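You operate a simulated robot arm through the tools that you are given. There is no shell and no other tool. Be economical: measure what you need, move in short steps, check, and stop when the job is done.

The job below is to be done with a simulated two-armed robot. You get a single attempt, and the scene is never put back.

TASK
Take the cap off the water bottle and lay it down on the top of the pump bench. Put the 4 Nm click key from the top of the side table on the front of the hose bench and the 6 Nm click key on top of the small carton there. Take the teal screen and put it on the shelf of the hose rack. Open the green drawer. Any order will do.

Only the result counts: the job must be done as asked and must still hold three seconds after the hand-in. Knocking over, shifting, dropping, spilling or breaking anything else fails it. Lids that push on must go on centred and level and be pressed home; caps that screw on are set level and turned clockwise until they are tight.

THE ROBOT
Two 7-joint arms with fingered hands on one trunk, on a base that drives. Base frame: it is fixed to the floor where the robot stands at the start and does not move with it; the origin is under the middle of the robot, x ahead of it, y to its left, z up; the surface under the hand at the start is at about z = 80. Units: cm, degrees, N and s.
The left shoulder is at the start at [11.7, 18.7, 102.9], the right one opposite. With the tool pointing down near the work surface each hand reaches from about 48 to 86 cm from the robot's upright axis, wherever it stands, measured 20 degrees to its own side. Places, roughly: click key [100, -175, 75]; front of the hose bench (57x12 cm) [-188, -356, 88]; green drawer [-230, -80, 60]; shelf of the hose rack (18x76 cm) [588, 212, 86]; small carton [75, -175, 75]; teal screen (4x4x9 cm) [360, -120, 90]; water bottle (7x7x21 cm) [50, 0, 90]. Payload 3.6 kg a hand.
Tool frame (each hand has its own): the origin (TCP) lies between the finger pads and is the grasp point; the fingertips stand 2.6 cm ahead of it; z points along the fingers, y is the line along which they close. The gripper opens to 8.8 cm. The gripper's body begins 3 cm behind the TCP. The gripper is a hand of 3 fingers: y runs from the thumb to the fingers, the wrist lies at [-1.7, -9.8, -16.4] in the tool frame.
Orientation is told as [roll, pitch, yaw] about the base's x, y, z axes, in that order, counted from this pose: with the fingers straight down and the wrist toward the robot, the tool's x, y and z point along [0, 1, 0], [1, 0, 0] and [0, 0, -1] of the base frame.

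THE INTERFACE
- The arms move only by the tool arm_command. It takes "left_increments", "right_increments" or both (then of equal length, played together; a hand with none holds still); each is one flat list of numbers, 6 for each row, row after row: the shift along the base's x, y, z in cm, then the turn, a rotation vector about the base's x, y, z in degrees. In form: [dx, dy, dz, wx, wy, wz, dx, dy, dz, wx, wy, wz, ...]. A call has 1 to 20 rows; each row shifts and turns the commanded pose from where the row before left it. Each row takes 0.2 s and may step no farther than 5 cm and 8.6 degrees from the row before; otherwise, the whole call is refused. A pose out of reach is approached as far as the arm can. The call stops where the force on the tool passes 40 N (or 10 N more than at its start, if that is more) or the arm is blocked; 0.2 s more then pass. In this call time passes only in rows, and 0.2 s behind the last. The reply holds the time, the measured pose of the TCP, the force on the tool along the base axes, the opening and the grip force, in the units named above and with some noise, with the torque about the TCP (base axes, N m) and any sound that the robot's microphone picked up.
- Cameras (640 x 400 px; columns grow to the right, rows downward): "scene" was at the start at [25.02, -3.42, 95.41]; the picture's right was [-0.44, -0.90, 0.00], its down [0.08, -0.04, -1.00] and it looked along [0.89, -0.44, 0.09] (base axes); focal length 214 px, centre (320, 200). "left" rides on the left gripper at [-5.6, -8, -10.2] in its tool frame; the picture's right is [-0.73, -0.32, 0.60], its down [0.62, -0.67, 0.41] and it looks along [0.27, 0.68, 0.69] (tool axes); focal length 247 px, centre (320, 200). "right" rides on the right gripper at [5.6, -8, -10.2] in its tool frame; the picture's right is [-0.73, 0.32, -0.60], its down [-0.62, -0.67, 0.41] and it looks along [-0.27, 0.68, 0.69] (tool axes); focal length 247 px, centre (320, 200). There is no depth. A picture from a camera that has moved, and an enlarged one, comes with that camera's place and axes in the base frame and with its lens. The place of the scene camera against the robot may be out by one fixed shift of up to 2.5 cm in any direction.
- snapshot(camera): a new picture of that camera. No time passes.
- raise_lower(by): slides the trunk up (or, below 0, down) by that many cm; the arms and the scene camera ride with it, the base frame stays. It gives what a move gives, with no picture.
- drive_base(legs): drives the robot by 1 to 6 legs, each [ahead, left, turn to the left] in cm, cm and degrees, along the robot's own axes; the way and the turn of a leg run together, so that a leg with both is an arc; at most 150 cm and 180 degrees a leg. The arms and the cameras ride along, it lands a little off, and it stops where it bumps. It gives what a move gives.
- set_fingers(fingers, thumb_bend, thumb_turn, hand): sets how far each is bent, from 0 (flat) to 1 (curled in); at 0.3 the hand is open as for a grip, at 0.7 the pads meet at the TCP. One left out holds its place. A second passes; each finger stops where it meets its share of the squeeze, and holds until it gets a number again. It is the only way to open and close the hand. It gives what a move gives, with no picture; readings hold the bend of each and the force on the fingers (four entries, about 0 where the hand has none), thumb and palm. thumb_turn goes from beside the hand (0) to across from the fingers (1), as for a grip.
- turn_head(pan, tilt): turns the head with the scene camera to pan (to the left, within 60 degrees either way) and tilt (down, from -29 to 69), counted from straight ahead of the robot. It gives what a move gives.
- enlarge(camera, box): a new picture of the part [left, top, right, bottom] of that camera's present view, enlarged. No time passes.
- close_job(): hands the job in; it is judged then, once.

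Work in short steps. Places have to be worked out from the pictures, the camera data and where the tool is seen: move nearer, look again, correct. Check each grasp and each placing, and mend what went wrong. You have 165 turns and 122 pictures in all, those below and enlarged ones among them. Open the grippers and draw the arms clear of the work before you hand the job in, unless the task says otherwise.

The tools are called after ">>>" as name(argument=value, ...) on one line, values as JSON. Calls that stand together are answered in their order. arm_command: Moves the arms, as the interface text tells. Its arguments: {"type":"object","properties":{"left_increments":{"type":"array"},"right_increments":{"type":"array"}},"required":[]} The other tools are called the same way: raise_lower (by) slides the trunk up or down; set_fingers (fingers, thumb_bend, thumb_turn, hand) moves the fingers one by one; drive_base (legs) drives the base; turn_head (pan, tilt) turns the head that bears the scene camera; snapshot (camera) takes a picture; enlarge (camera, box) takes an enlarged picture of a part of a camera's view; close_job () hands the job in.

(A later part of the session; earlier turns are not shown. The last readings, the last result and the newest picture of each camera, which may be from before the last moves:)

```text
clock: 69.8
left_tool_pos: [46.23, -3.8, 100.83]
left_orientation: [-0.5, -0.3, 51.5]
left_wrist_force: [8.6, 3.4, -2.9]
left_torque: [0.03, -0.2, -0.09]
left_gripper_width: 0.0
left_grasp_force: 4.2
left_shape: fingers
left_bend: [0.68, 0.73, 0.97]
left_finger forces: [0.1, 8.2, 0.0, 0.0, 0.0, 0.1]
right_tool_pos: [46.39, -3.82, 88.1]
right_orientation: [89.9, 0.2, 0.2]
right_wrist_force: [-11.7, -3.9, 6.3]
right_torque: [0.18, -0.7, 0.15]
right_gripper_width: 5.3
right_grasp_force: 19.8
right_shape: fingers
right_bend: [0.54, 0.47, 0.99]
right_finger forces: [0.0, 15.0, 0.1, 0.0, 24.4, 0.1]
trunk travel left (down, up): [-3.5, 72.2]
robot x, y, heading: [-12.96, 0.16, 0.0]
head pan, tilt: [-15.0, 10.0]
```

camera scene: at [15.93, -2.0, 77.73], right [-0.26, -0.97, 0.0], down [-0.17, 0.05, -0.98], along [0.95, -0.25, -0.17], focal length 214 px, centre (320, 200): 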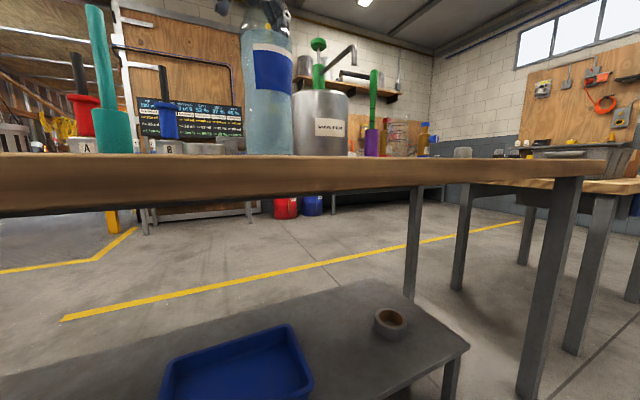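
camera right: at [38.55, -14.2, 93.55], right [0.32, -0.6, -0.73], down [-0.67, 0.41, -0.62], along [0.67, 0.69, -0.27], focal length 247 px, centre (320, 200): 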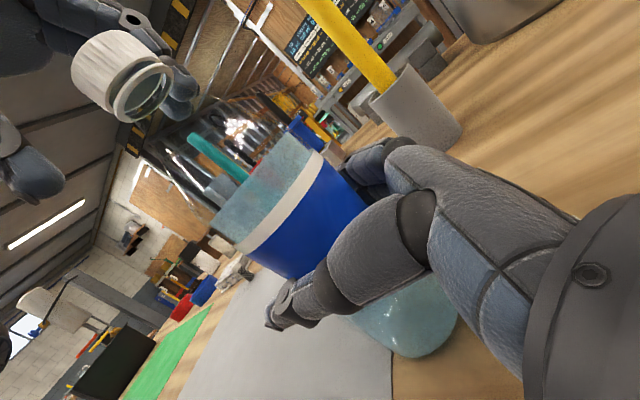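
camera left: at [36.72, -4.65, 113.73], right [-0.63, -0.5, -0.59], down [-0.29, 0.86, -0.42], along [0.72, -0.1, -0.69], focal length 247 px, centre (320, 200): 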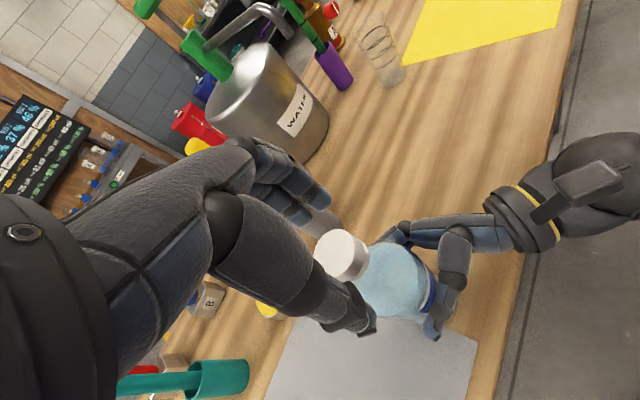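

The cap slipped out of the left fingers (width 0). Look.

>>> snapshot(camera="right")

>>> snapshot(camera="left")

```text
78 pictures are left
camera right: at [38.51, -14.23, 93.6], right [0.32, -0.6, -0.73], down [-0.67, 0.41, -0.62], along [0.67, 0.69, -0.27], focal length 247 px, centre (320, 200)
```

right: 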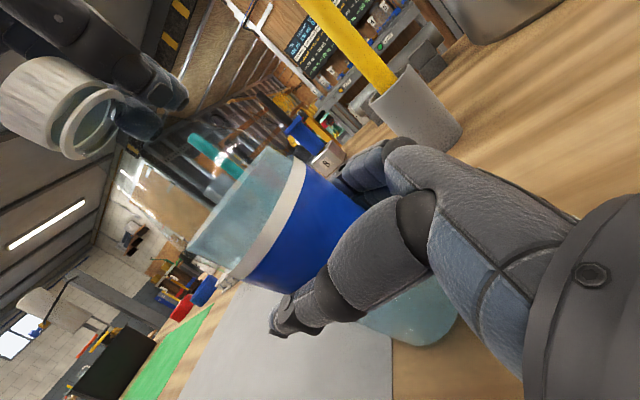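

```text
77 pictures are left
camera left: at [45.54, -13.52, 110.97], right [0.38, -0.71, -0.59], down [-0.9, -0.13, -0.42], along [0.22, 0.69, -0.69], focal length 247 px, centre (320, 200)
```

left: 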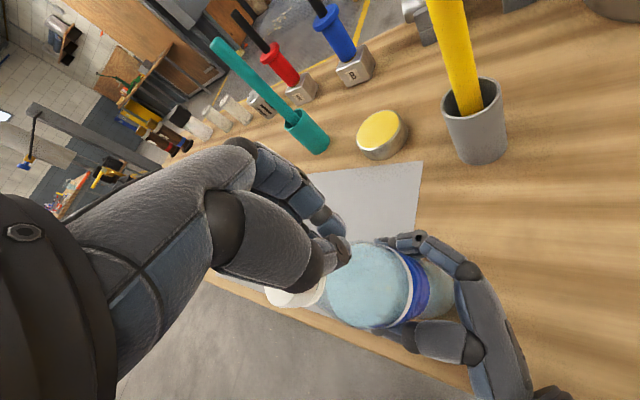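

The bottle leans toward the robot with the cap outside the closed fingers. Raise the closed hand straight up first, then loosen the right hand to let it settle.

>>> arm_command(left_increments=[0.5, 0.3, 1.2, 0, 0, 0, 0.3, 0.3, 1.5, 0, 0, 0, 0, 0, 2, 0, 0, -5, 0, 0, 2, 0, 0, -5])

>>> set_fingers(hand="right", fingers=0.42, thumb_bend=0.42)

>>> snapshot(camera="right")

```text
clock: 70.8
left_tool_pos: [46.99, -3.39, 107.59]
left_orientation: [-0.5, -0.2, 41.3]
left_wrist_force: [0.0, 0.2, -0.5]
left_torque: [0.01, 0.02, 0.02]
left_gripper_width: 0.0
left_grasp_force: 0.0
left_shape: fingers
left_bend: [0.72, 0.73, 0.97]
left_finger forces: [0.0, 0.0, 0.1, 0.1, 0.0, 0.0]
right_tool_pos: [46.44, -3.85, 87.92]
right_orientation: [89.7, 0.4, 0.1]
right_wrist_force: [-0.2, -0.4, -4.2]
right_torque: [-0.02, -0.03, -0.03]
right_gripper_width: 5.07
right_grasp_force: 16.9
right_shape: fingers
right_bend: [0.52, 0.5, 0.96]
right_finger forces: [4.0, 12.4, 0.0, 0.1, 16.7, 0.0]
trunk travel left (down, up): [-3.5, 72.2]
robot x, y, heading: [-13.21, 0.03, -0.3]
head pan, tilt: [-15.0, 10.0]
```

```text
clock: 71.8
left_tool_pos: [46.89, -3.22, 107.56]
left_orientation: [-0.5, -0.2, 41.4]
left_wrist_force: [1.3, 0.6, -0.4]
left_torque: [-0.04, -0.03, -0.02]
left_gripper_width: 0.0
left_grasp_force: 0.0
left_shape: fingers
left_bend: [0.72, 0.73, 0.97]
left_finger forces: [0.0, 0.0, 0.0, 0.1, 0.0, 0.1]
right_tool_pos: [46.47, -3.86, 88.07]
right_orientation: [89.8, 0.3, 0.3]
right_wrist_force: [-0.2, 0.0, -0.1]
right_torque: [-0.02, 0.02, 0.0]
right_gripper_width: 6.26
right_grasp_force: 0.0
right_shape: fingers
right_bend: [0.42, 0.42, 0.97]
right_finger forces: [0.1, 0.0, 0.1, 0.0, 0.1, 0.0]
trunk travel left (down, up): [-3.5, 72.2]
robot x, y, heading: [-13.21, 0.14, -0.0]
head pan, tilt: [-15.0, 10.0]
```

```text
76 pictures are left
camera right: at [38.55, -14.2, 93.55], right [0.32, -0.6, -0.73], down [-0.67, 0.41, -0.62], along [0.67, 0.69, -0.27], focal length 247 px, centre (320, 200)
```

right: 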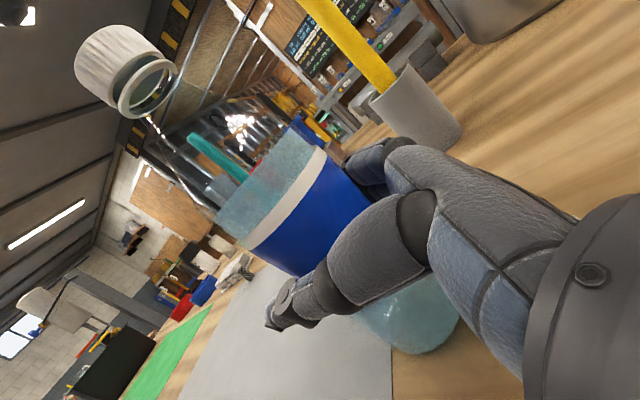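

Upright again and the gap keeps growing. Re-grip the bottle, reopen left and return to yaw ≈ −25 above the cap.

>>> set_fingers(hand="right", fingers=0.62, thumb_bend=0.62)

>>> set_fingers(hand="left", fingers=0.38, thumb_bend=0.38)

>>> arm_command(left_increments=[0, 0, 0, 0, 0, -8, 0, 0, 0, 0, 0, -8, 0, 0, 0, 0, 0, -8, 0, 0, 0, 0, 0, -8, 0, 0, 0, 0, 0, -8, -0.2, -0.2, -1, 0.5, 0.2, -8, -0.2, -0.2, -1, 0, 0, -8, 0, 0, 0, 0, 0, -8])

>>> enlarge(camera="left", box=[280, 180, 440, 300])

```text
clock: 72.8
left_tool_pos: [46.96, -3.15, 107.52]
left_orientation: [-0.5, -0.1, 41.3]
left_wrist_force: [0.7, -0.4, 0.5]
left_torque: [-0.03, 0.02, -0.03]
left_gripper_width: 0.01
left_grasp_force: 0.0
left_shape: fingers
left_bend: [0.72, 0.73, 0.97]
left_finger forces: [0.0, 0.1, 0.0, 0.0, 0.0, 0.0]
right_tool_pos: [46.49, -3.78, 88.11]
right_orientation: [89.8, 0.2, 0.2]
right_wrist_force: [2.1, 0.1, 0.3]
right_torque: [0.04, -0.08, 0.02]
right_gripper_width: 5.0
right_grasp_force: 19.3
right_shape: fingers
right_bend: [0.51, 0.5, 0.97]
right_finger forces: [10.7, 9.4, 0.0, 0.0, 18.6, 0.1]
trunk travel left (down, up): [-3.5, 72.2]
robot x, y, heading: [-13.16, 0.32, 0.2]
head pan, tilt: [-15.0, 10.0]
```

```text
clock: 73.8
left_tool_pos: [46.78, -3.23, 107.59]
left_orientation: [-0.6, -0.2, 41.4]
left_wrist_force: [0.3, 0.6, -0.4]
left_torque: [0.0, 0.01, 0.03]
left_gripper_width: 7.06
left_grasp_force: 0.0
left_shape: fingers
left_bend: [0.38, 0.38, 0.97]
left_finger forces: [0.0, 0.0, 0.1, 0.0, 0.0, 0.1]
right_tool_pos: [46.46, -3.92, 87.94]
right_orientation: [89.8, 0.2, 0.1]
right_wrist_force: [0.4, 0.1, 0.0]
right_torque: [0.0, -0.13, 0.01]
right_gripper_width: 5.01
right_grasp_force: 19.1
right_shape: fingers
right_bend: [0.51, 0.5, 0.97]
right_finger forces: [10.7, 9.3, 0.1, 0.0, 18.7, 0.1]
trunk travel left (down, up): [-3.5, 72.2]
robot x, y, heading: [-13.51, -0.02, -0.2]
head pan, tilt: [-15.0, 10.0]
```

```text
clock: 75.5
left_tool_pos: [46.57, -3.63, 105.54]
left_orientation: [-0.1, 0.0, -22.7]
left_wrist_force: [0.5, -0.3, 0.3]
left_torque: [-0.02, 0.0, -0.01]
left_gripper_width: 7.11
left_grasp_force: 0.1
left_shape: fingers
left_bend: [0.38, 0.38, 0.97]
left_finger forces: [0.0, 0.0, 0.0, 0.0, 0.0, 0.1]
right_tool_pos: [46.45, -3.79, 88.0]
right_orientation: [89.7, 0.2, 0.2]
right_wrist_force: [-0.4, 0.4, -0.9]
right_torque: [0.03, -0.05, -0.01]
right_gripper_width: 5.02
right_grasp_force: 19.4
right_shape: fingers
right_bend: [0.52, 0.5, 0.97]
right_finger forces: [10.8, 8.6, 0.0, 0.0, 19.3, 0.1]
trunk travel left (down, up): [-3.5, 72.2]
robot x, y, heading: [-13.13, 0.0, -0.1]
head pan, tilt: [-15.0, 10.0]
```

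```text
3.33 times, centred on (360, 240) of left
camera zoom: at [37.09, -5.67, 115.65], right [-0.58, -0.56, -0.6], down [-0.37, 0.83, -0.41], along [0.73, -0.02, -0.69], focal length 823 px, centre (187, 67)
```

zoom: 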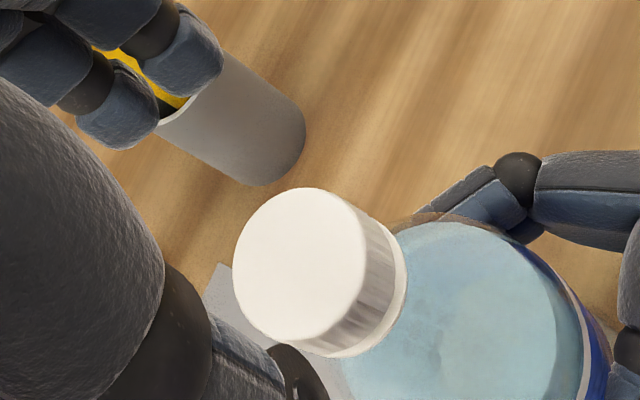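

Cap centre ≈(46.35,-4.0). Descend, close gently and check balance.

>>> arm_command(left_increments=[-0.2, -0.3, -2, 0, 0, 0, 0, 0, -1.5, 0, 0, 0, 0, 0, -1.5, 0, 0, 0])

>>> set_fingers(hand="left", fingers=0.62, thumb_bend=0.62)

>>> snapshot(camera="right")

```text
clock: 76.3
left_tool_pos: [46.46, -3.96, 100.44]
left_orientation: [-0.1, 0.1, -22.6]
left_wrist_force: [0.0, -0.8, 0.2]
left_torque: [0.02, 0.02, -0.04]
left_gripper_width: 7.07
left_grasp_force: 0.0
left_shape: fingers
left_bend: [0.38, 0.38, 0.97]
left_finger forces: [0.0, 0.0, 0.0, 0.1, 0.1, 0.0]
right_tool_pos: [46.49, -3.81, 88.05]
right_orientation: [89.8, 0.3, 0.2]
right_wrist_force: [1.0, -0.5, -0.2]
right_torque: [-0.05, -0.05, 0.03]
right_gripper_width: 5.0
right_grasp_force: 19.4
right_shape: fingers
right_bend: [0.52, 0.5, 0.97]
right_finger forces: [11.0, 8.7, 0.1, 0.0, 19.3, 0.0]
trunk travel left (down, up): [-3.5, 72.2]
robot x, y, heading: [-13.36, -0.04, 0.0]
head pan, tilt: [-15.0, 10.0]
```

```text
clock: 77.3
left_tool_pos: [46.45, -3.94, 100.47]
left_orientation: [0.0, 0.0, -22.6]
left_wrist_force: [0.2, -1.3, -0.9]
left_torque: [-0.01, -0.04, 0.0]
left_gripper_width: 2.32
left_grasp_force: 1.7
left_shape: fingers
left_bend: [0.6, 0.6, 0.97]
left_finger forces: [0.5, 1.7, 0.0, 0.0, 1.9, 0.0]
right_tool_pos: [46.38, -4.02, 88.04]
right_orientation: [89.7, 0.2, 0.2]
right_wrist_force: [-0.6, -0.5, 0.3]
right_torque: [-0.02, -0.07, 0.02]
right_gripper_width: 5.03
right_grasp_force: 19.4
right_shape: fingers
right_bend: [0.52, 0.5, 0.97]
right_finger forces: [10.3, 8.6, 0.1, 0.1, 19.7, 0.0]
trunk travel left (down, up): [-3.5, 72.2]
robot x, y, heading: [-13.13, 0.13, 0.1]
head pan, tilt: [-15.0, 10.0]
```

```text
74 pictures are left
camera right: at [38.57, -14.2, 93.54], right [0.32, -0.6, -0.73], down [-0.67, 0.41, -0.62], along [0.67, 0.69, -0.27], focal length 247 px, centre (320, 200)
```

right: 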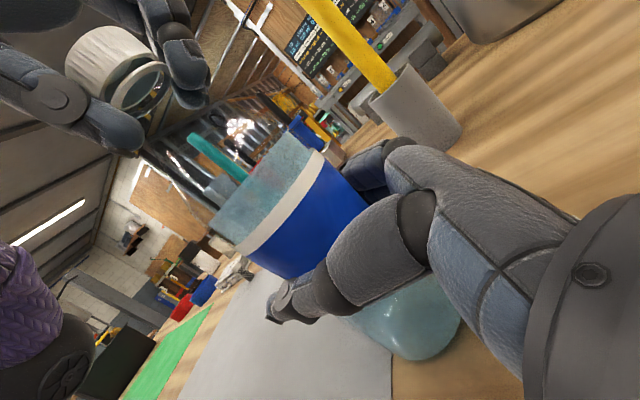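

Contact is near fingertips; open slightly, lower 0.6 cm and regrasp for a better purchase.

>>> set_fingers(hand="left", fingers=0.48, thumb_bend=0.48)

>>> arm_command(left_increments=[-0.05, 0, -0.6, 0, 0, 0])

>>> set_fingers(hand="left", fingers=0.7, thumb_bend=0.7)

>>> arm_command(left_increments=[0, 0, 0.02, 0, 0, 5, 0, 0, 0.02, 0, 0, 5, 0, 0, 0.02, 0, 0, 5, 0, 0, 0.02, 0, 0, 5, 0, 0, 0.02, 0, 0, 5])

```text
clock: 78.3
left_tool_pos: [46.41, -3.83, 100.56]
left_orientation: [-0.1, 0.0, -22.6]
left_wrist_force: [0.1, -0.5, 0.2]
left_torque: [-0.04, 0.01, -0.01]
left_gripper_width: 4.9
left_grasp_force: 0.1
left_shape: fingers
left_bend: [0.48, 0.48, 0.97]
left_finger forces: [0.0, 0.1, 0.1, 0.0, 0.0, 0.0]
right_tool_pos: [46.38, -3.91, 87.96]
right_orientation: [89.8, 0.1, 0.2]
right_wrist_force: [0.3, -0.1, -0.3]
right_torque: [-0.01, -0.07, 0.02]
right_gripper_width: 5.04
right_grasp_force: 19.5
right_shape: fingers
right_bend: [0.52, 0.5, 0.97]
right_finger forces: [10.6, 8.6, 0.0, 0.0, 19.2, 0.0]
trunk travel left (down, up): [-3.5, 72.2]
robot x, y, heading: [-13.26, 0.13, -0.2]
head pan, tilt: [-15.0, 10.0]
```

```text
clock: 78.8
left_tool_pos: [46.3, -4.03, 99.93]
left_orientation: [-0.1, 0.0, -22.6]
left_wrist_force: [0.3, 0.7, 0.1]
left_torque: [-0.05, 0.01, -0.01]
left_gripper_width: 4.9
left_grasp_force: 0.0
left_shape: fingers
left_bend: [0.48, 0.48, 0.97]
left_finger forces: [0.0, 0.0, 0.0, 0.0, 0.0, 0.0]
right_tool_pos: [46.46, -3.87, 88.11]
right_orientation: [89.7, 0.3, 0.2]
right_wrist_force: [-0.3, -0.8, -0.5]
right_torque: [0.0, -0.09, 0.01]
right_gripper_width: 5.0
right_grasp_force: 19.5
right_shape: fingers
right_bend: [0.52, 0.5, 0.97]
right_finger forces: [10.6, 8.7, 0.1, 0.1, 19.2, 0.0]
trunk travel left (down, up): [-3.5, 72.2]
robot x, y, heading: [-13.29, -0.08, -0.1]
head pan, tilt: [-15.0, 10.0]
```

```text
clock: 79.8
left_tool_pos: [46.34, -3.98, 100.01]
left_orientation: [-0.1, 0.0, -22.6]
left_wrist_force: [3.4, -0.2, 2.9]
left_torque: [-0.04, -0.16, -0.09]
left_gripper_width: 2.48
left_grasp_force: 11.3
left_shape: fingers
left_bend: [0.62, 0.6, 0.97]
left_finger forces: [4.2, 8.8, 0.0, 0.0, 9.6, 0.0]
right_tool_pos: [46.46, -3.85, 87.98]
right_orientation: [90.0, 0.2, 0.3]
right_wrist_force: [-2.8, 1.1, 0.5]
right_torque: [0.04, -0.2, 0.07]
right_gripper_width: 5.03
right_grasp_force: 19.3
right_shape: fingers
right_bend: [0.52, 0.5, 0.97]
right_finger forces: [8.6, 9.3, 0.1, 0.0, 20.8, 0.0]
trunk travel left (down, up): [-3.5, 72.2]
robot x, y, heading: [-12.98, 0.02, 0.0]
head pan, tilt: [-15.0, 10.0]
```

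```text
clock: 81.0
left_tool_pos: [46.33, -4.06, 100.09]
left_orientation: [-0.1, 0.0, 2.4]
left_wrist_force: [5.6, -2.9, 5.4]
left_torque: [-0.03, -0.19, -0.29]
left_gripper_width: 2.61
left_grasp_force: 11.8
left_shape: fingers
left_bend: [0.62, 0.6, 0.99]
left_finger forces: [1.2, 12.7, 0.0, 0.0, 9.8, 0.0]
right_tool_pos: [46.4, -3.83, 88.05]
right_orientation: [89.8, 0.2, 0.3]
right_wrist_force: [-4.7, 3.1, 0.2]
right_torque: [0.06, -0.19, 0.22]
right_gripper_width: 5.02
right_grasp_force: 19.5
right_shape: fingers
right_bend: [0.53, 0.5, 0.97]
right_finger forces: [8.3, 9.7, 0.1, 0.0, 21.5, 0.0]
trunk travel left (down, up): [-3.5, 72.2]
robot x, y, heading: [-13.07, 0.09, -0.1]
head pan, tilt: [-15.0, 10.0]
```

Holding. Force suggests shifting slightly +x/−y; continue turning.

>>> arm_command(left_increments=[0.1, -0.05, 0.03, 0, 0, 5, 0.05, -0.05, 0.03, 0, 0, 5, 0, 0, 0.03, 0, 0, 5, 0, 0, 0.03, 0, 0, 5])

>>> arm_command(left_increments=[0, 0, 0.03, 0, 0, 5, 0, 0, 0.03, 0, 0, 5, 0, 0, 0.03, 0, 0, 5, 0, 0, 0.03, 0, 0, 5, 0, 0, 0.03, 0, 0, 5, 0, 0, 0.03, 0, 0, 5])

>>> snapshot(camera="right")

```text
clock: 82.0
left_tool_pos: [46.48, -4.1, 100.1]
left_orientation: [0.0, -0.1, 22.5]
left_wrist_force: [3.2, 2.8, 0.2]
left_torque: [0.07, -0.18, -0.29]
left_gripper_width: 2.55
left_grasp_force: 10.8
left_shape: fingers
left_bend: [0.62, 0.61, 1.0]
left_finger forces: [3.1, 9.5, 0.0, 0.0, 9.8, 0.0]
right_tool_pos: [46.49, -3.86, 88.02]
right_orientation: [89.8, 0.3, 0.2]
right_wrist_force: [-1.3, -4.1, -0.3]
right_torque: [0.07, -0.08, 0.29]
right_gripper_width: 5.01
right_grasp_force: 19.3
right_shape: fingers
right_bend: [0.53, 0.5, 0.97]
right_finger forces: [9.4, 9.0, 0.0, 0.0, 20.4, 0.0]
trunk travel left (down, up): [-3.5, 72.2]
robot x, y, heading: [-13.37, 0.15, 0.0]
head pan, tilt: [-15.0, 10.0]
```

```text
clock: 83.3
left_tool_pos: [46.44, -4.0, 100.41]
left_orientation: [-0.1, 0.1, 52.5]
left_wrist_force: [1.4, 4.2, 2.7]
left_torque: [0.16, -0.19, -0.33]
left_gripper_width: 2.38
left_grasp_force: 11.7
left_shape: fingers
left_bend: [0.63, 0.61, 1.0]
left_finger forces: [3.1, 10.1, 0.1, 0.0, 9.5, 0.1]
right_tool_pos: [46.55, -3.84, 88.01]
right_orientation: [89.9, 0.1, 0.2]
right_wrist_force: [-2.1, -4.7, 0.1]
right_torque: [0.05, -0.12, 0.31]
right_gripper_width: 4.99
right_grasp_force: 20.1
right_shape: fingers
right_bend: [0.53, 0.5, 0.97]
right_finger forces: [9.7, 9.1, 0.0, 0.0, 20.8, 0.1]
trunk travel left (down, up): [-3.5, 72.2]
robot x, y, heading: [-13.1, -0.13, 0.1]
head pan, tilt: [-15.0, 10.0]
```

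```text
73 pictures are left
camera right: at [38.54, -14.21, 93.56], right [0.32, -0.6, -0.73], down [-0.67, 0.41, -0.62], along [0.67, 0.69, -0.27], focal length 247 px, centre (320, 200)
```

right: 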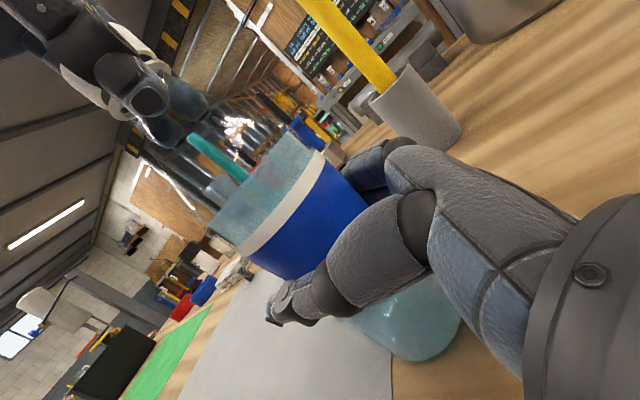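

A clean 75° stroke. Repeat: open, turn back in place, close.

>>> set_fingers(hand="left", fingers=0.42, thumb_bend=0.42)

>>> arm_command(left_increments=[0, 0, 0, 0, 0, -8, 0, 0, 0, 0, 0, -8, 0, 0, 0, 0, 0, -8, 0, 0, 0, 0, 0, -8, 0, 0, 0, 0, 0, -8, 0, 0, 0, 0, 0, -8, 0, 0, 0, 0, 0, -8, 0, 0, 0, 0, 0, -8, 0, 0, 0, 0, 0, -8, 0, 0, 0, 0, 0, -5])

>>> set_fingers(hand="left", fingers=0.7, thumb_bend=0.7)

```text
clock: 84.3
left_tool_pos: [46.45, -3.97, 100.42]
left_orientation: [0.0, 0.0, 52.4]
left_wrist_force: [0.7, -0.2, -0.2]
left_torque: [-0.02, -0.01, 0.0]
left_gripper_width: 6.21
left_grasp_force: 0.1
left_shape: fingers
left_bend: [0.42, 0.42, 0.98]
left_finger forces: [0.1, 0.1, 0.0, 0.1, 0.0, 0.0]
right_tool_pos: [46.44, -3.78, 88.03]
right_orientation: [89.8, 0.3, 0.2]
right_wrist_force: [0.3, 0.8, 0.4]
right_torque: [-0.02, -0.09, -0.02]
right_gripper_width: 5.02
right_grasp_force: 19.6
right_shape: fingers
right_bend: [0.53, 0.5, 0.97]
right_finger forces: [10.4, 9.1, 0.1, 0.0, 19.6, 0.1]
trunk travel left (down, up): [-3.5, 72.2]
robot x, y, heading: [-13.37, 0.19, -0.1]
head pan, tilt: [-15.0, 10.0]
```

```text
clock: 86.5
left_tool_pos: [46.43, -3.91, 100.47]
left_orientation: [-0.1, 0.0, -24.7]
left_wrist_force: [1.0, 0.5, 0.0]
left_torque: [0.01, 0.0, 0.0]
left_gripper_width: 6.22
left_grasp_force: 0.2
left_shape: fingers
left_bend: [0.42, 0.42, 0.98]
left_finger forces: [0.0, 0.0, 0.0, 0.0, 0.0, 0.1]
right_tool_pos: [46.48, -3.95, 88.08]
right_orientation: [89.7, 0.3, 0.2]
right_wrist_force: [1.0, 0.7, 0.5]
right_torque: [0.0, -0.05, 0.01]
right_gripper_width: 5.01
right_grasp_force: 19.3
right_shape: fingers
right_bend: [0.53, 0.5, 0.97]
right_finger forces: [10.7, 9.0, 0.0, 0.1, 19.6, 0.0]
trunk travel left (down, up): [-3.5, 72.2]
robot x, y, heading: [-13.38, 0.01, -0.1]
head pan, tilt: [-15.0, 10.0]
```

```text
clock: 87.5
left_tool_pos: [46.3, -4.14, 100.37]
left_orientation: [-0.1, 0.0, -24.6]
left_wrist_force: [2.1, -0.1, 0.4]
left_torque: [0.0, -0.15, -0.06]
left_gripper_width: 2.26
left_grasp_force: 10.2
left_shape: fingers
left_bend: [0.63, 0.61, 0.97]
left_finger forces: [3.5, 7.1, 0.0, 0.1, 9.2, 0.0]
right_tool_pos: [46.49, -3.78, 87.97]
right_orientation: [89.9, 0.2, 0.2]
right_wrist_force: [-1.9, -2.1, 0.3]
right_torque: [0.02, -0.09, 0.05]
right_gripper_width: 5.02
right_grasp_force: 19.8
right_shape: fingers
right_bend: [0.53, 0.5, 0.97]
right_finger forces: [9.9, 8.6, 0.1, 0.0, 20.9, 0.1]
trunk travel left (down, up): [-3.5, 72.2]
robot x, y, heading: [-13.4, -0.35, -0.1]
head pan, tilt: [-15.0, 10.0]
```

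Balanced. Turn the next 75°.

>>> arm_command(left_increments=[0.05, 0, 0.03, 0, 0, 5, 0.05, 0, 0.03, 0, 0, 5, 0, 0, 0.03, 0, 0, 5, 0, 0, 0.03, 0, 0, 5, 0, 0, 0.03, 0, 0, 5, 0, 0, 0.03, 0, 0, 5, 0, 0, 0.03, 0, 0, 5, 0, 0, 0.03, 0, 0, 5, 0, 0, 0.03, 0, 0, 5, 0, 0, 0.03, 0, 0, 5, 0, 0, 0.03, 0, 0, 5, 0, 0, 0.03, 0, 0, 5, 0, 0, 0.03, 0, 0, 5, 0, 0, 0.03, 0, 0, 5, 0, 0, 0.03, 0, 0, 5])

>>> enlarge(camera="right", box=[0, 0, 320, 200])

```text
clock: 90.8
left_tool_pos: [46.64, -4.03, 100.75]
left_orientation: [0.1, 0.0, 50.4]
left_wrist_force: [1.5, 2.5, -0.2]
left_torque: [0.13, -0.17, -0.25]
left_gripper_width: 2.16
left_grasp_force: 10.6
left_shape: fingers
left_bend: [0.64, 0.62, 1.0]
left_finger forces: [3.3, 8.6, 0.0, 0.1, 9.5, 0.0]
right_tool_pos: [46.34, -3.74, 88.06]
right_orientation: [90.0, 0.2, 0.4]
right_wrist_force: [-2.6, -2.5, 1.1]
right_torque: [0.07, -0.04, 0.24]
right_gripper_width: 5.0
right_grasp_force: 19.9
right_shape: fingers
right_bend: [0.53, 0.5, 0.96]
right_finger forces: [10.7, 7.5, 0.1, 0.0, 20.1, 0.1]
trunk travel left (down, up): [-3.5, 72.2]
robot x, y, heading: [-13.6, 0.17, 0.1]
head pan, tilt: [-15.0, 10.0]
```

```text
2.00 times, centred on (160, 100) of right
camera zoom: at [38.56, -14.2, 93.55], right [0.32, -0.6, -0.73], down [-0.67, 0.41, -0.62], along [0.67, 0.69, -0.27], focal length 494 px, centre (640, 400)
```

zoom: 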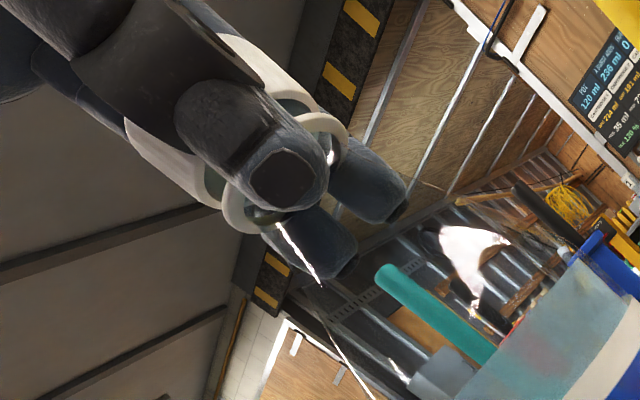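

The gap is now clearly wide. One more cycle, with the hand 0.4 cm lower.

>>> set_fingers(hand="left", fingers=0.42, thumb_bend=0.42)

>>> arm_command(left_increments=[-0.1, 0, -0.1, 0, 0, -8, 0, 0, -0.1, 0, 0, -8, 0, 0, -0.1, 0, 0, -8, 0, 0, -0.1, 0, 0, -8, 0, 0, 0, 0, 0, -8, 0, 0, 0, 0, 0, -8, 0, 0, 0, 0, 0, -8, 0, 0, 0, 0, 0, -8, 0, 0, 0, 0, 0, -8, 0, 0, 0, 0, 0, -3])

>>> set_fingers(hand="left", fingers=0.7, thumb_bend=0.7)

>>> arm_command(left_increments=[0.05, 0, 0.03, 0, 0, 5, 0.05, 0, 0.03, 0, 0, 5, 0, 0, 0.03, 0, 0, 5, 0, 0, 0.03, 0, 0, 5, 0, 0, 0.03, 0, 0, 5, 0, 0, 0.03, 0, 0, 5, 0, 0, 0.03, 0, 0, 5, 0, 0, 0.03, 0, 0, 5, 0, 0, 0.03, 0, 0, 5, 0, 0, 0.03, 0, 0, 5, 0, 0, 0.03, 0, 0, 5, 0, 0, 0.03, 0, 0, 5, 0, 0, 0.03, 0, 0, 5, 0, 0, 0.03, 0, 0, 5, 0, 0, 0.03, 0, 0, 5])

>>> enlarge(camera="right", box=[0, 0, 320, 200])

```text
clock: 91.8
left_tool_pos: [46.63, -4.09, 100.8]
left_orientation: [-0.1, 0.1, 50.4]
left_wrist_force: [0.2, 0.5, 0.1]
left_torque: [-0.05, 0.01, 0.0]
left_gripper_width: 6.19
left_grasp_force: 0.0
left_shape: fingers
left_bend: [0.42, 0.42, 0.98]
left_finger forces: [0.1, 0.0, 0.0, 0.0, 0.1, 0.1]
right_tool_pos: [46.47, -3.85, 88.02]
right_orientation: [89.8, 0.2, 0.2]
right_wrist_force: [-1.3, 0.6, 0.5]
right_torque: [0.02, -0.04, 0.0]
right_gripper_width: 5.02
right_grasp_force: 19.6
right_shape: fingers
right_bend: [0.53, 0.5, 0.96]
right_finger forces: [11.1, 8.4, 0.0, 0.0, 19.7, 0.0]
trunk travel left (down, up): [-3.5, 72.2]
robot x, y, heading: [-12.88, 0.06, -0.0]
head pan, tilt: [-15.0, 10.0]
```

```text
clock: 94.0
left_tool_pos: [46.57, -3.98, 100.49]
left_orientation: [-0.2, -0.1, -24.7]
left_wrist_force: [0.8, -0.1, -0.3]
left_torque: [-0.01, 0.01, -0.01]
left_gripper_width: 6.22
left_grasp_force: 0.0
left_shape: fingers
left_bend: [0.42, 0.42, 0.98]
left_finger forces: [0.1, 0.1, 0.0, 0.0, 0.0, 0.0]
right_tool_pos: [46.27, -3.83, 88.08]
right_orientation: [89.8, 0.2, 0.1]
right_wrist_force: [0.6, 1.0, 0.2]
right_torque: [0.05, -0.04, 0.01]
right_gripper_width: 4.97
right_grasp_force: 19.3
right_shape: fingers
right_bend: [0.53, 0.5, 0.96]
right_finger forces: [11.1, 8.1, 0.0, 0.1, 19.5, 0.1]
trunk travel left (down, up): [-3.5, 72.2]
robot x, y, heading: [-13.17, 0.17, 0.1]
head pan, tilt: [-15.0, 10.0]
```

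```text
clock: 95.0
left_tool_pos: [46.52, -3.97, 100.36]
left_orientation: [-0.1, 0.0, -24.5]
left_wrist_force: [1.5, -0.1, -0.2]
left_torque: [-0.06, -0.09, 0.01]
left_gripper_width: 2.18
left_grasp_force: 10.0
left_shape: fingers
left_bend: [0.63, 0.61, 0.97]
left_finger forces: [7.3, 3.6, 0.0, 0.1, 8.5, 0.1]
right_tool_pos: [46.41, -3.83, 88.09]
right_orientation: [89.9, 0.2, 0.2]
right_wrist_force: [-2.8, 2.2, 0.0]
right_torque: [0.01, -0.1, 0.0]
right_gripper_width: 5.03
right_grasp_force: 19.8
right_shape: fingers
right_bend: [0.53, 0.5, 0.97]
right_finger forces: [9.8, 8.0, 0.1, 0.0, 21.0, 0.0]
trunk travel left (down, up): [-3.5, 72.2]
robot x, y, heading: [-12.9, -0.06, -0.2]
head pan, tilt: [-15.0, 10.0]
```

```text
clock: 98.2
left_tool_pos: [46.71, -3.96, 100.74]
left_orientation: [-0.2, 0.0, 50.5]
left_wrist_force: [1.2, 2.0, 0.8]
left_torque: [0.06, -0.07, -0.26]
left_gripper_width: 2.16
left_grasp_force: 10.5
left_shape: fingers
left_bend: [0.64, 0.62, 1.0]
left_finger forces: [4.1, 7.7, 0.0, 0.0, 9.2, 0.0]
right_tool_pos: [46.47, -3.84, 88.06]
right_orientation: [89.8, 0.2, 0.2]
right_wrist_force: [-2.1, -2.8, 0.5]
right_torque: [0.0, -0.09, 0.21]
right_gripper_width: 5.0
right_grasp_force: 19.2
right_shape: fingers
right_bend: [0.53, 0.5, 0.97]
right_finger forces: [10.2, 8.5, 0.0, 0.0, 20.5, 0.1]
trunk travel left (down, up): [-3.5, 72.2]
robot x, y, heading: [-12.98, 0.23, -0.0]
head pan, tilt: [-15.0, 10.0]
```

```text
2.00 times, centred on (160, 100) of right
camera zoom: at [38.55, -14.2, 93.55], right [0.32, -0.6, -0.73], down [-0.67, 0.41, -0.62], along [0.67, 0.69, -0.27], focal length 494 px, centre (640, 400)
```

zoom: 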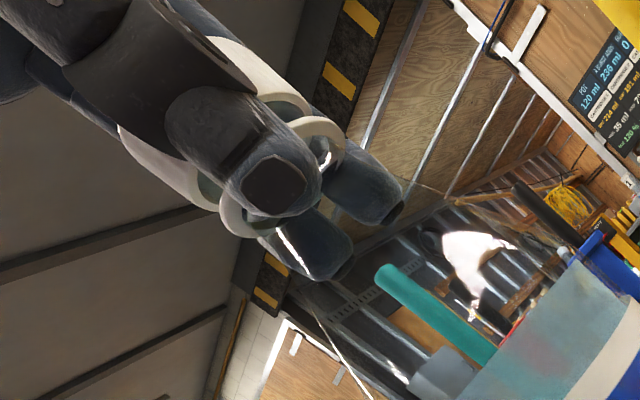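

Still threaded (0.26 Nm). Another cycle.

>>> set_fingers(hand="left", fingers=0.42, thumb_bend=0.42)

>>> arm_command(left_increments=[-0.1, 0, -0.05, 0, 0, -8, 0, 0, -0.05, 0, 0, -8, 0, 0, -0.05, 0, 0, -8, 0, 0, -0.05, 0, 0, -8, 0, 0, 0, 0, 0, -8, 0, 0, 0, 0, 0, -8, 0, 0, 0, 0, 0, -8, 0, 0, 0, 0, 0, -8, 0, 0, 0, 0, 0, -8, 0, 0, 0, 0, 0, -3])

>>> set_fingers(hand="left", fingers=0.7, thumb_bend=0.7)

>>> arm_command(left_increments=[0.05, 0, 0.03, 0, 0, 5, 0.05, 0, 0.03, 0, 0, 5, 0, 0, 0.03, 0, 0, 5, 0, 0, 0.03, 0, 0, 5, 0, 0, 0.03, 0, 0, 5, 0, 0, 0.03, 0, 0, 5, 0, 0, 0.03, 0, 0, 5, 0, 0, 0.03, 0, 0, 5, 0, 0, 0.03, 0, 0, 5, 0, 0, 0.03, 0, 0, 5, 0, 0, 0.03, 0, 0, 5, 0, 0, 0.03, 0, 0, 5, 0, 0, 0.03, 0, 0, 5, 0, 0, 0.03, 0, 0, 5, 0, 0, 0.03, 0, 0, 5])

>>> enlarge(camera="right", box=[0, 0, 320, 200])

```text
clock: 99.2
left_tool_pos: [46.51, -4.01, 100.91]
left_orientation: [0.0, 0.0, 50.3]
left_wrist_force: [-0.4, 0.4, -1.2]
left_torque: [-0.02, -0.02, -0.03]
left_gripper_width: 6.19
left_grasp_force: 0.0
left_shape: fingers
left_bend: [0.42, 0.42, 0.98]
left_finger forces: [0.0, 0.0, 0.0, 0.0, 0.0, 0.0]
right_tool_pos: [46.49, -3.78, 88.14]
right_orientation: [89.8, 0.2, 0.2]
right_wrist_force: [0.2, 0.5, 0.6]
right_torque: [0.05, -0.1, 0.03]
right_gripper_width: 5.03
right_grasp_force: 19.8
right_shape: fingers
right_bend: [0.53, 0.5, 0.97]
right_finger forces: [10.8, 9.0, 0.1, 0.0, 19.5, 0.0]
trunk travel left (down, up): [-3.5, 72.2]
robot x, y, heading: [-13.09, -0.24, -0.1]
head pan, tilt: [-15.0, 10.0]
```

```text
clock: 101.3
left_tool_pos: [46.46, -4.04, 100.62]
left_orientation: [-0.1, -0.1, -24.7]
left_wrist_force: [1.3, -0.8, -0.7]
left_torque: [0.01, -0.02, 0.0]
left_gripper_width: 6.22
left_grasp_force: 0.1
left_shape: fingers
left_bend: [0.42, 0.42, 0.98]
left_finger forces: [0.1, 0.1, 0.0, 0.0, 0.0, 0.0]
right_tool_pos: [46.38, -3.77, 88.05]
right_orientation: [89.8, 0.2, 0.2]
right_wrist_force: [0.8, 1.4, -0.1]
right_torque: [0.0, -0.1, 0.05]
right_gripper_width: 4.99
right_grasp_force: 19.3
right_shape: fingers
right_bend: [0.53, 0.5, 0.97]
right_finger forces: [10.7, 8.9, 0.0, 0.0, 19.5, 0.0]
trunk travel left (down, up): [-3.5, 72.2]
robot x, y, heading: [-12.94, 0.22, -0.0]
head pan, tilt: [-15.0, 10.0]
```

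```text
clock: 102.3
left_tool_pos: [46.52, -4.02, 100.73]
left_orientation: [-0.2, 0.1, -24.6]
left_wrist_force: [2.9, -0.3, 0.4]
left_torque: [-0.05, -0.12, -0.02]
left_gripper_width: 2.04
left_grasp_force: 8.7
left_shape: fingers
left_bend: [0.63, 0.62, 0.97]
left_finger forces: [6.3, 3.8, 0.1, 0.0, 7.8, 0.1]
right_tool_pos: [46.61, -3.73, 87.97]
right_orientation: [89.7, 0.2, 0.3]
right_wrist_force: [-3.0, 1.2, -0.1]
right_torque: [0.04, -0.16, -0.02]
right_gripper_width: 4.98
right_grasp_force: 19.5
right_shape: fingers
right_bend: [0.53, 0.5, 0.97]
right_finger forces: [9.4, 8.7, 0.0, 0.0, 21.3, 0.0]
trunk travel left (down, up): [-3.5, 72.2]
robot x, y, heading: [-13.52, 0.12, -0.0]
head pan, tilt: [-15.0, 10.0]
```

```text
clock: 105.5
left_tool_pos: [46.49, -3.96, 101.09]
left_orientation: [-0.1, -0.1, 50.6]
left_wrist_force: [1.0, 1.6, 0.8]
left_torque: [0.11, -0.09, -0.25]
left_gripper_width: 2.1
left_grasp_force: 9.8
left_shape: fingers
left_bend: [0.64, 0.62, 1.0]
left_finger forces: [3.2, 8.1, 0.0, 0.0, 8.9, 0.0]
right_tool_pos: [46.45, -3.81, 88.02]
right_orientation: [89.8, 0.2, 0.3]
right_wrist_force: [-1.0, -2.8, 1.1]
right_torque: [0.02, -0.05, 0.22]
right_gripper_width: 4.98
right_grasp_force: 19.4
right_shape: fingers
right_bend: [0.53, 0.5, 0.97]
right_finger forces: [10.5, 8.5, 0.1, 0.1, 20.1, 0.0]
trunk travel left (down, up): [-3.5, 72.2]
robot x, y, heading: [-13.18, -0.2, -0.0]
head pan, tilt: [-15.0, 10.0]
```

```text
2.00 times, centred on (160, 100) of right
camera zoom: at [38.57, -14.21, 93.55], right [0.32, -0.6, -0.73], down [-0.67, 0.41, -0.62], along [0.67, 0.69, -0.27], focal length 494 px, centre (640, 400)
```

zoom: 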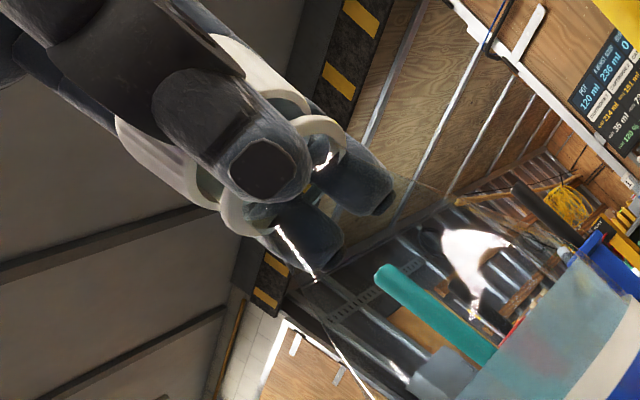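

Progress continues. Run two more cycles.

>>> set_fingers(hand="left", fingers=0.42, thumb_bend=0.42)

>>> arm_command(left_increments=[-0.1, 0, -0.1, 0, 0, -8, 0, 0, -0.1, 0, 0, -8, 0, 0, -0.1, 0, 0, -8, 0, 0, -0.1, 0, 0, -8, 0, 0, 0, 0, 0, -8, 0, 0, 0, 0, 0, -8, 0, 0, 0, 0, 0, -8, 0, 0, 0, 0, 0, -8, 0, 0, 0, 0, 0, -8, 0, 0, 0, 0, 0, -3])

>>> set_fingers(hand="left", fingers=0.7, thumb_bend=0.7)

>>> arm_command(left_increments=[0.05, 0, 0.03, 0, 0, 5, 0.05, 0, 0.03, 0, 0, 5, 0, 0, 0.03, 0, 0, 5, 0, 0, 0.03, 0, 0, 5, 0, 0, 0.03, 0, 0, 5, 0, 0, 0.03, 0, 0, 5, 0, 0, 0.03, 0, 0, 5, 0, 0, 0.03, 0, 0, 5, 0, 0, 0.03, 0, 0, 5, 0, 0, 0.03, 0, 0, 5, 0, 0, 0.03, 0, 0, 5, 0, 0, 0.03, 0, 0, 5, 0, 0, 0.03, 0, 0, 5, 0, 0, 0.03, 0, 0, 5, 0, 0, 0.03, 0, 0, 5])

>>> enlarge(camera="right", box=[0, 0, 320, 200])

```text
clock: 106.5
left_tool_pos: [46.61, -4.06, 100.91]
left_orientation: [-0.1, 0.0, 50.3]
left_wrist_force: [0.3, -0.2, 0.3]
left_torque: [0.02, 0.01, 0.0]
left_gripper_width: 6.19
left_grasp_force: 0.1
left_shape: fingers
left_bend: [0.42, 0.42, 0.98]
left_finger forces: [0.0, 0.0, 0.0, 0.0, 0.1, 0.0]
right_tool_pos: [46.48, -3.84, 88.01]
right_orientation: [89.7, 0.2, 0.3]
right_wrist_force: [0.1, 0.5, -0.4]
right_torque: [-0.02, -0.04, 0.02]
right_gripper_width: 4.99
right_grasp_force: 19.4
right_shape: fingers
right_bend: [0.53, 0.5, 0.97]
right_finger forces: [10.8, 9.3, 0.0, 0.0, 19.7, 0.0]
trunk travel left (down, up): [-3.5, 72.2]
robot x, y, heading: [-13.45, -0.14, -0.0]
head pan, tilt: [-15.0, 10.0]
```

```text
clock: 108.8
left_tool_pos: [46.52, -3.94, 100.74]
left_orientation: [0.0, 0.0, -24.6]
left_wrist_force: [-1.1, 0.6, -0.7]
left_torque: [-0.03, -0.03, -0.01]
left_gripper_width: 6.21
left_grasp_force: 0.2
left_shape: fingers
left_bend: [0.42, 0.42, 0.98]
left_finger forces: [0.0, 0.0, 0.0, 0.0, 0.0, 0.0]
right_tool_pos: [46.36, -3.95, 88.01]
right_orientation: [89.7, 0.2, 0.2]
right_wrist_force: [0.8, 0.6, -0.1]
right_torque: [0.02, -0.08, 0.01]
right_gripper_width: 4.99
right_grasp_force: 19.6
right_shape: fingers
right_bend: [0.53, 0.5, 0.97]
right_finger forces: [10.9, 9.0, 0.0, 0.0, 19.6, 0.1]
trunk travel left (down, up): [-3.5, 72.2]
robot x, y, heading: [-13.01, 0.09, -0.1]
head pan, tilt: [-15.0, 10.0]
```

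```text
clock: 109.8
left_tool_pos: [46.61, -3.93, 100.6]
left_orientation: [-0.1, -0.1, -24.6]
left_wrist_force: [2.1, 0.2, 0.3]
left_torque: [-0.04, -0.07, -0.05]
left_gripper_width: 1.98
left_grasp_force: 9.1
left_shape: fingers
left_bend: [0.64, 0.62, 0.97]
left_finger forces: [5.8, 4.1, 0.1, 0.0, 7.9, 0.0]
right_tool_pos: [46.37, -3.81, 88.04]
right_orientation: [89.8, 0.2, 0.2]
right_wrist_force: [-2.4, 1.2, -0.3]
right_torque: [0.02, -0.13, 0.01]
right_gripper_width: 5.02
right_grasp_force: 19.9
right_shape: fingers
right_bend: [0.53, 0.5, 0.97]
right_finger forces: [9.4, 8.8, 0.0, 0.1, 21.3, 0.0]
trunk travel left (down, up): [-3.5, 72.2]
robot x, y, heading: [-13.16, -0.16, 0.1]
head pan, tilt: [-15.0, 10.0]
```

```text
clock: 113.0
left_tool_pos: [46.57, -3.97, 101.09]
left_orientation: [-0.1, 0.1, 50.5]
left_wrist_force: [1.1, 1.7, -0.4]
left_torque: [0.05, -0.06, -0.18]
left_gripper_width: 2.05
left_grasp_force: 8.9
left_shape: fingers
left_bend: [0.64, 0.62, 0.99]
left_finger forces: [2.5, 7.8, 0.1, 0.0, 8.5, 0.0]
right_tool_pos: [46.47, -3.83, 88.14]
right_orientation: [89.9, 0.2, 0.2]
right_wrist_force: [-1.1, -1.5, 0.5]
right_torque: [0.04, -0.09, 0.19]
right_gripper_width: 5.0
right_grasp_force: 19.3
right_shape: fingers
right_bend: [0.53, 0.5, 0.97]
right_finger forces: [10.4, 8.6, 0.0, 0.0, 20.2, 0.1]
trunk travel left (down, up): [-3.5, 72.2]
robot x, y, heading: [-13.07, -0.31, 0.0]
head pan, tilt: [-15.0, 10.0]
```

```text
2.00 times, centred on (160, 100) of right
camera zoom: at [38.57, -14.21, 93.55], right [0.32, -0.6, -0.73], down [-0.67, 0.41, -0.62], along [0.67, 0.69, -0.27], focal length 494 px, centre (640, 400)
```

zoom: 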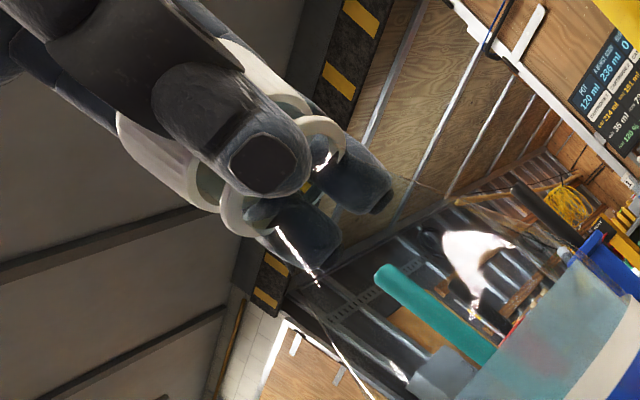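

Grip is now too high on the cap, slipping. Go back 0.9 cm lower, squeeze stronger and turn with less rise.

>>> set_fingers(hand="left", fingers=0.42, thumb_bend=0.42)

>>> arm_command(left_increments=[-0.1, 0, -0.2, 0, 0, -8, 0, 0, -0.2, 0, 0, -8, 0, 0, -0.2, 0, 0, -8, 0, 0, -0.2, 0, 0, -8, 0, 0, -0.2, 0, 0, -8, 0, 0, 0, 0, 0, -8, 0, 0, 0, 0, 0, -8, 0, 0, 0, 0, 0, -8, 0, 0, 0, 0, 0, -8, 0, 0, 0, 0, 0, -3])

>>> set_fingers(hand="left", fingers=0.73, thumb_bend=0.73)

>>> arm_command(left_increments=[0.05, 0, 0.02, 0, 0, 5, 0.05, 0, 0.02, 0, 0, 5, 0, 0, 0.02, 0, 0, 5, 0, 0, 0.02, 0, 0, 5, 0, 0, 0.02, 0, 0, 5, 0, 0, 0.02, 0, 0, 5, 0, 0, 0.02, 0, 0, 5, 0, 0, 0.02, 0, 0, 5, 0, 0, 0.02, 0, 0, 5, 0, 0, 0.02, 0, 0, 5, 0, 0, 0.02, 0, 0, 5, 0, 0, 0.02, 0, 0, 5, 0, 0, 0.02, 0, 0, 5, 0, 0, 0.02, 0, 0, 5, 0, 0, 0.02, 0, 0, 5])

>>> enlarge(camera="right", box=[0, 0, 320, 200])

```text
clock: 114.0
left_tool_pos: [46.5, -4.0, 101.16]
left_orientation: [-0.2, 0.0, 50.4]
left_wrist_force: [-0.1, -0.5, 1.0]
left_torque: [0.03, -0.03, 0.03]
left_gripper_width: 6.22
left_grasp_force: 0.1
left_shape: fingers
left_bend: [0.42, 0.42, 0.98]
left_finger forces: [0.0, 0.1, 0.0, 0.1, 0.0, 0.0]
right_tool_pos: [46.44, -3.78, 87.96]
right_orientation: [89.8, 0.2, 0.2]
right_wrist_force: [0.6, 1.2, 0.4]
right_torque: [0.03, -0.09, 0.03]
right_gripper_width: 5.01
right_grasp_force: 20.0
right_shape: fingers
right_bend: [0.53, 0.5, 0.97]
right_finger forces: [10.7, 9.4, 0.0, 0.0, 19.6, 0.1]
trunk travel left (down, up): [-3.5, 72.2]
robot x, y, heading: [-13.28, -0.17, 0.2]
head pan, tilt: [-15.0, 10.0]
```

```text
clock: 116.2
left_tool_pos: [46.49, -3.95, 100.11]
left_orientation: [-0.1, 0.1, -24.7]
left_wrist_force: [0.7, -1.1, -0.3]
left_torque: [0.01, -0.02, -0.01]
left_gripper_width: 6.21
left_grasp_force: 0.0
left_shape: fingers
left_bend: [0.42, 0.42, 0.98]
left_finger forces: [0.1, 0.0, 0.0, 0.1, 0.1, 0.0]
right_tool_pos: [46.4, -3.85, 87.98]
right_orientation: [89.7, 0.2, 0.2]
right_wrist_force: [0.7, 0.0, 0.2]
right_torque: [-0.01, -0.05, 0.01]
right_gripper_width: 4.99
right_grasp_force: 19.0
right_shape: fingers
right_bend: [0.53, 0.5, 0.97]
right_finger forces: [10.7, 8.9, 0.1, 0.0, 20.0, 0.0]
trunk travel left (down, up): [-3.5, 72.2]
robot x, y, heading: [-13.06, 0.04, -0.2]
head pan, tilt: [-15.0, 10.0]
```

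```text
clock: 117.2
left_tool_pos: [46.45, -4.0, 100.06]
left_orientation: [-0.1, 0.0, -24.6]
left_wrist_force: [2.8, 0.6, -0.3]
left_torque: [0.02, -0.08, -0.02]
left_gripper_width: 2.29
left_grasp_force: 13.8
left_shape: fingers
left_bend: [0.63, 0.6, 0.97]
left_finger forces: [7.9, 6.7, 0.0, 0.0, 12.6, 0.0]
right_tool_pos: [46.45, -3.83, 87.99]
right_orientation: [89.8, 0.2, 0.2]
right_wrist_force: [-4.4, 1.3, 0.6]
right_torque: [0.04, -0.15, 0.04]
right_gripper_width: 5.03
right_grasp_force: 20.1
right_shape: fingers
right_bend: [0.53, 0.5, 0.97]
right_finger forces: [8.4, 9.0, 0.0, 0.0, 22.3, 0.1]
trunk travel left (down, up): [-3.5, 72.2]
robot x, y, heading: [-13.37, 0.01, 0.0]
head pan, tilt: [-15.0, 10.0]
```

```text
clock: 120.3
left_tool_pos: [46.6, -3.94, 100.57]
left_orientation: [-0.2, -0.1, 50.5]
left_wrist_force: [1.3, 3.6, 2.8]
left_torque: [0.11, -0.14, -0.32]
left_gripper_width: 2.16
left_grasp_force: 15.7
left_shape: fingers
left_bend: [0.64, 0.61, 1.0]
left_finger forces: [5.3, 12.0, 0.1, 0.0, 13.5, 0.0]
right_tool_pos: [46.39, -3.85, 88.06]
right_orientation: [89.8, 0.3, 0.2]
right_wrist_force: [-0.5, -4.4, 0.2]
right_torque: [0.06, -0.08, 0.27]
right_gripper_width: 4.98
right_grasp_force: 20.1
right_shape: fingers
right_bend: [0.53, 0.51, 0.97]
right_finger forces: [9.5, 9.7, 0.0, 0.1, 21.0, 0.1]
trunk travel left (down, up): [-3.5, 72.2]
robot x, y, heading: [-13.14, 0.34, -0.0]
head pan, tilt: [-15.0, 10.0]
```

```text
2.00 times, centred on (160, 100) of right
camera zoom: at [38.55, -14.21, 93.57], right [0.32, -0.6, -0.73], down [-0.67, 0.41, -0.62], along [0.67, 0.69, -0.27], focal length 494 px, centre (640, 400)
```

zoom: 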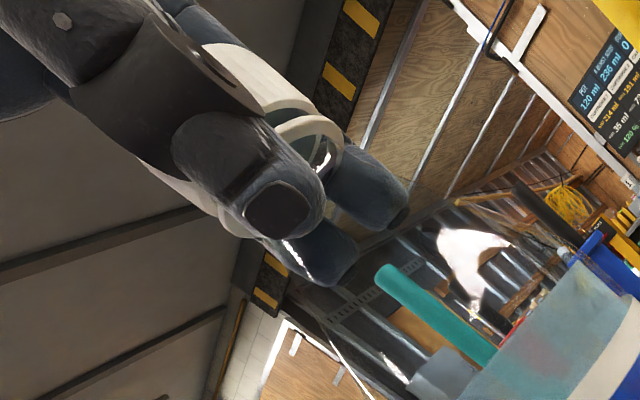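

Try a gentle lift to see whether the cap is already free.

>>> arm_command(left_increments=[0, 0, 0.3, 0, 0, 3, 0, 0, 0.3, 0, 0, 3])

>>> enlarge(camera="right", box=[0, 0, 320, 200])

```text
clock: 121.0
left_tool_pos: [46.56, -4.01, 100.95]
left_orientation: [0.2, 0.0, 56.3]
left_wrist_force: [2.5, -0.1, -6.1]
left_torque: [0.11, -0.18, -0.25]
left_gripper_width: 2.14
left_grasp_force: 14.2
left_shape: fingers
left_bend: [0.64, 0.61, 1.0]
left_finger forces: [8.4, 8.0, 0.1, 0.0, 12.2, 0.0]
right_tool_pos: [46.41, -3.85, 88.21]
right_orientation: [90.1, 0.0, 0.3]
right_wrist_force: [-1.8, -0.8, 5.8]
right_torque: [0.12, -0.15, 0.26]
right_gripper_width: 5.01
right_grasp_force: 18.9
right_shape: fingers
right_bend: [0.53, 0.51, 0.96]
right_finger forces: [9.6, 8.5, 0.0, 0.1, 20.6, 0.1]
trunk travel left (down, up): [-3.5, 72.2]
robot x, y, heading: [-13.13, 0.14, 0.4]
head pan, tilt: [-15.0, 10.0]
```

```text
2.00 times, centred on (160, 100) of right
camera zoom: at [38.52, -14.21, 93.61], right [0.32, -0.6, -0.73], down [-0.67, 0.41, -0.62], along [0.67, 0.69, -0.27], focal length 494 px, centre (640, 400)
```

zoom: 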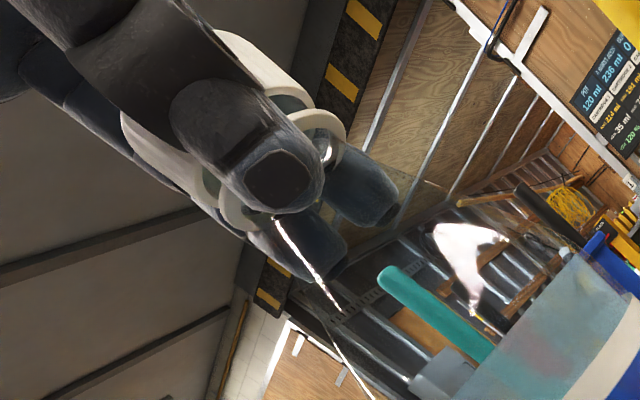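

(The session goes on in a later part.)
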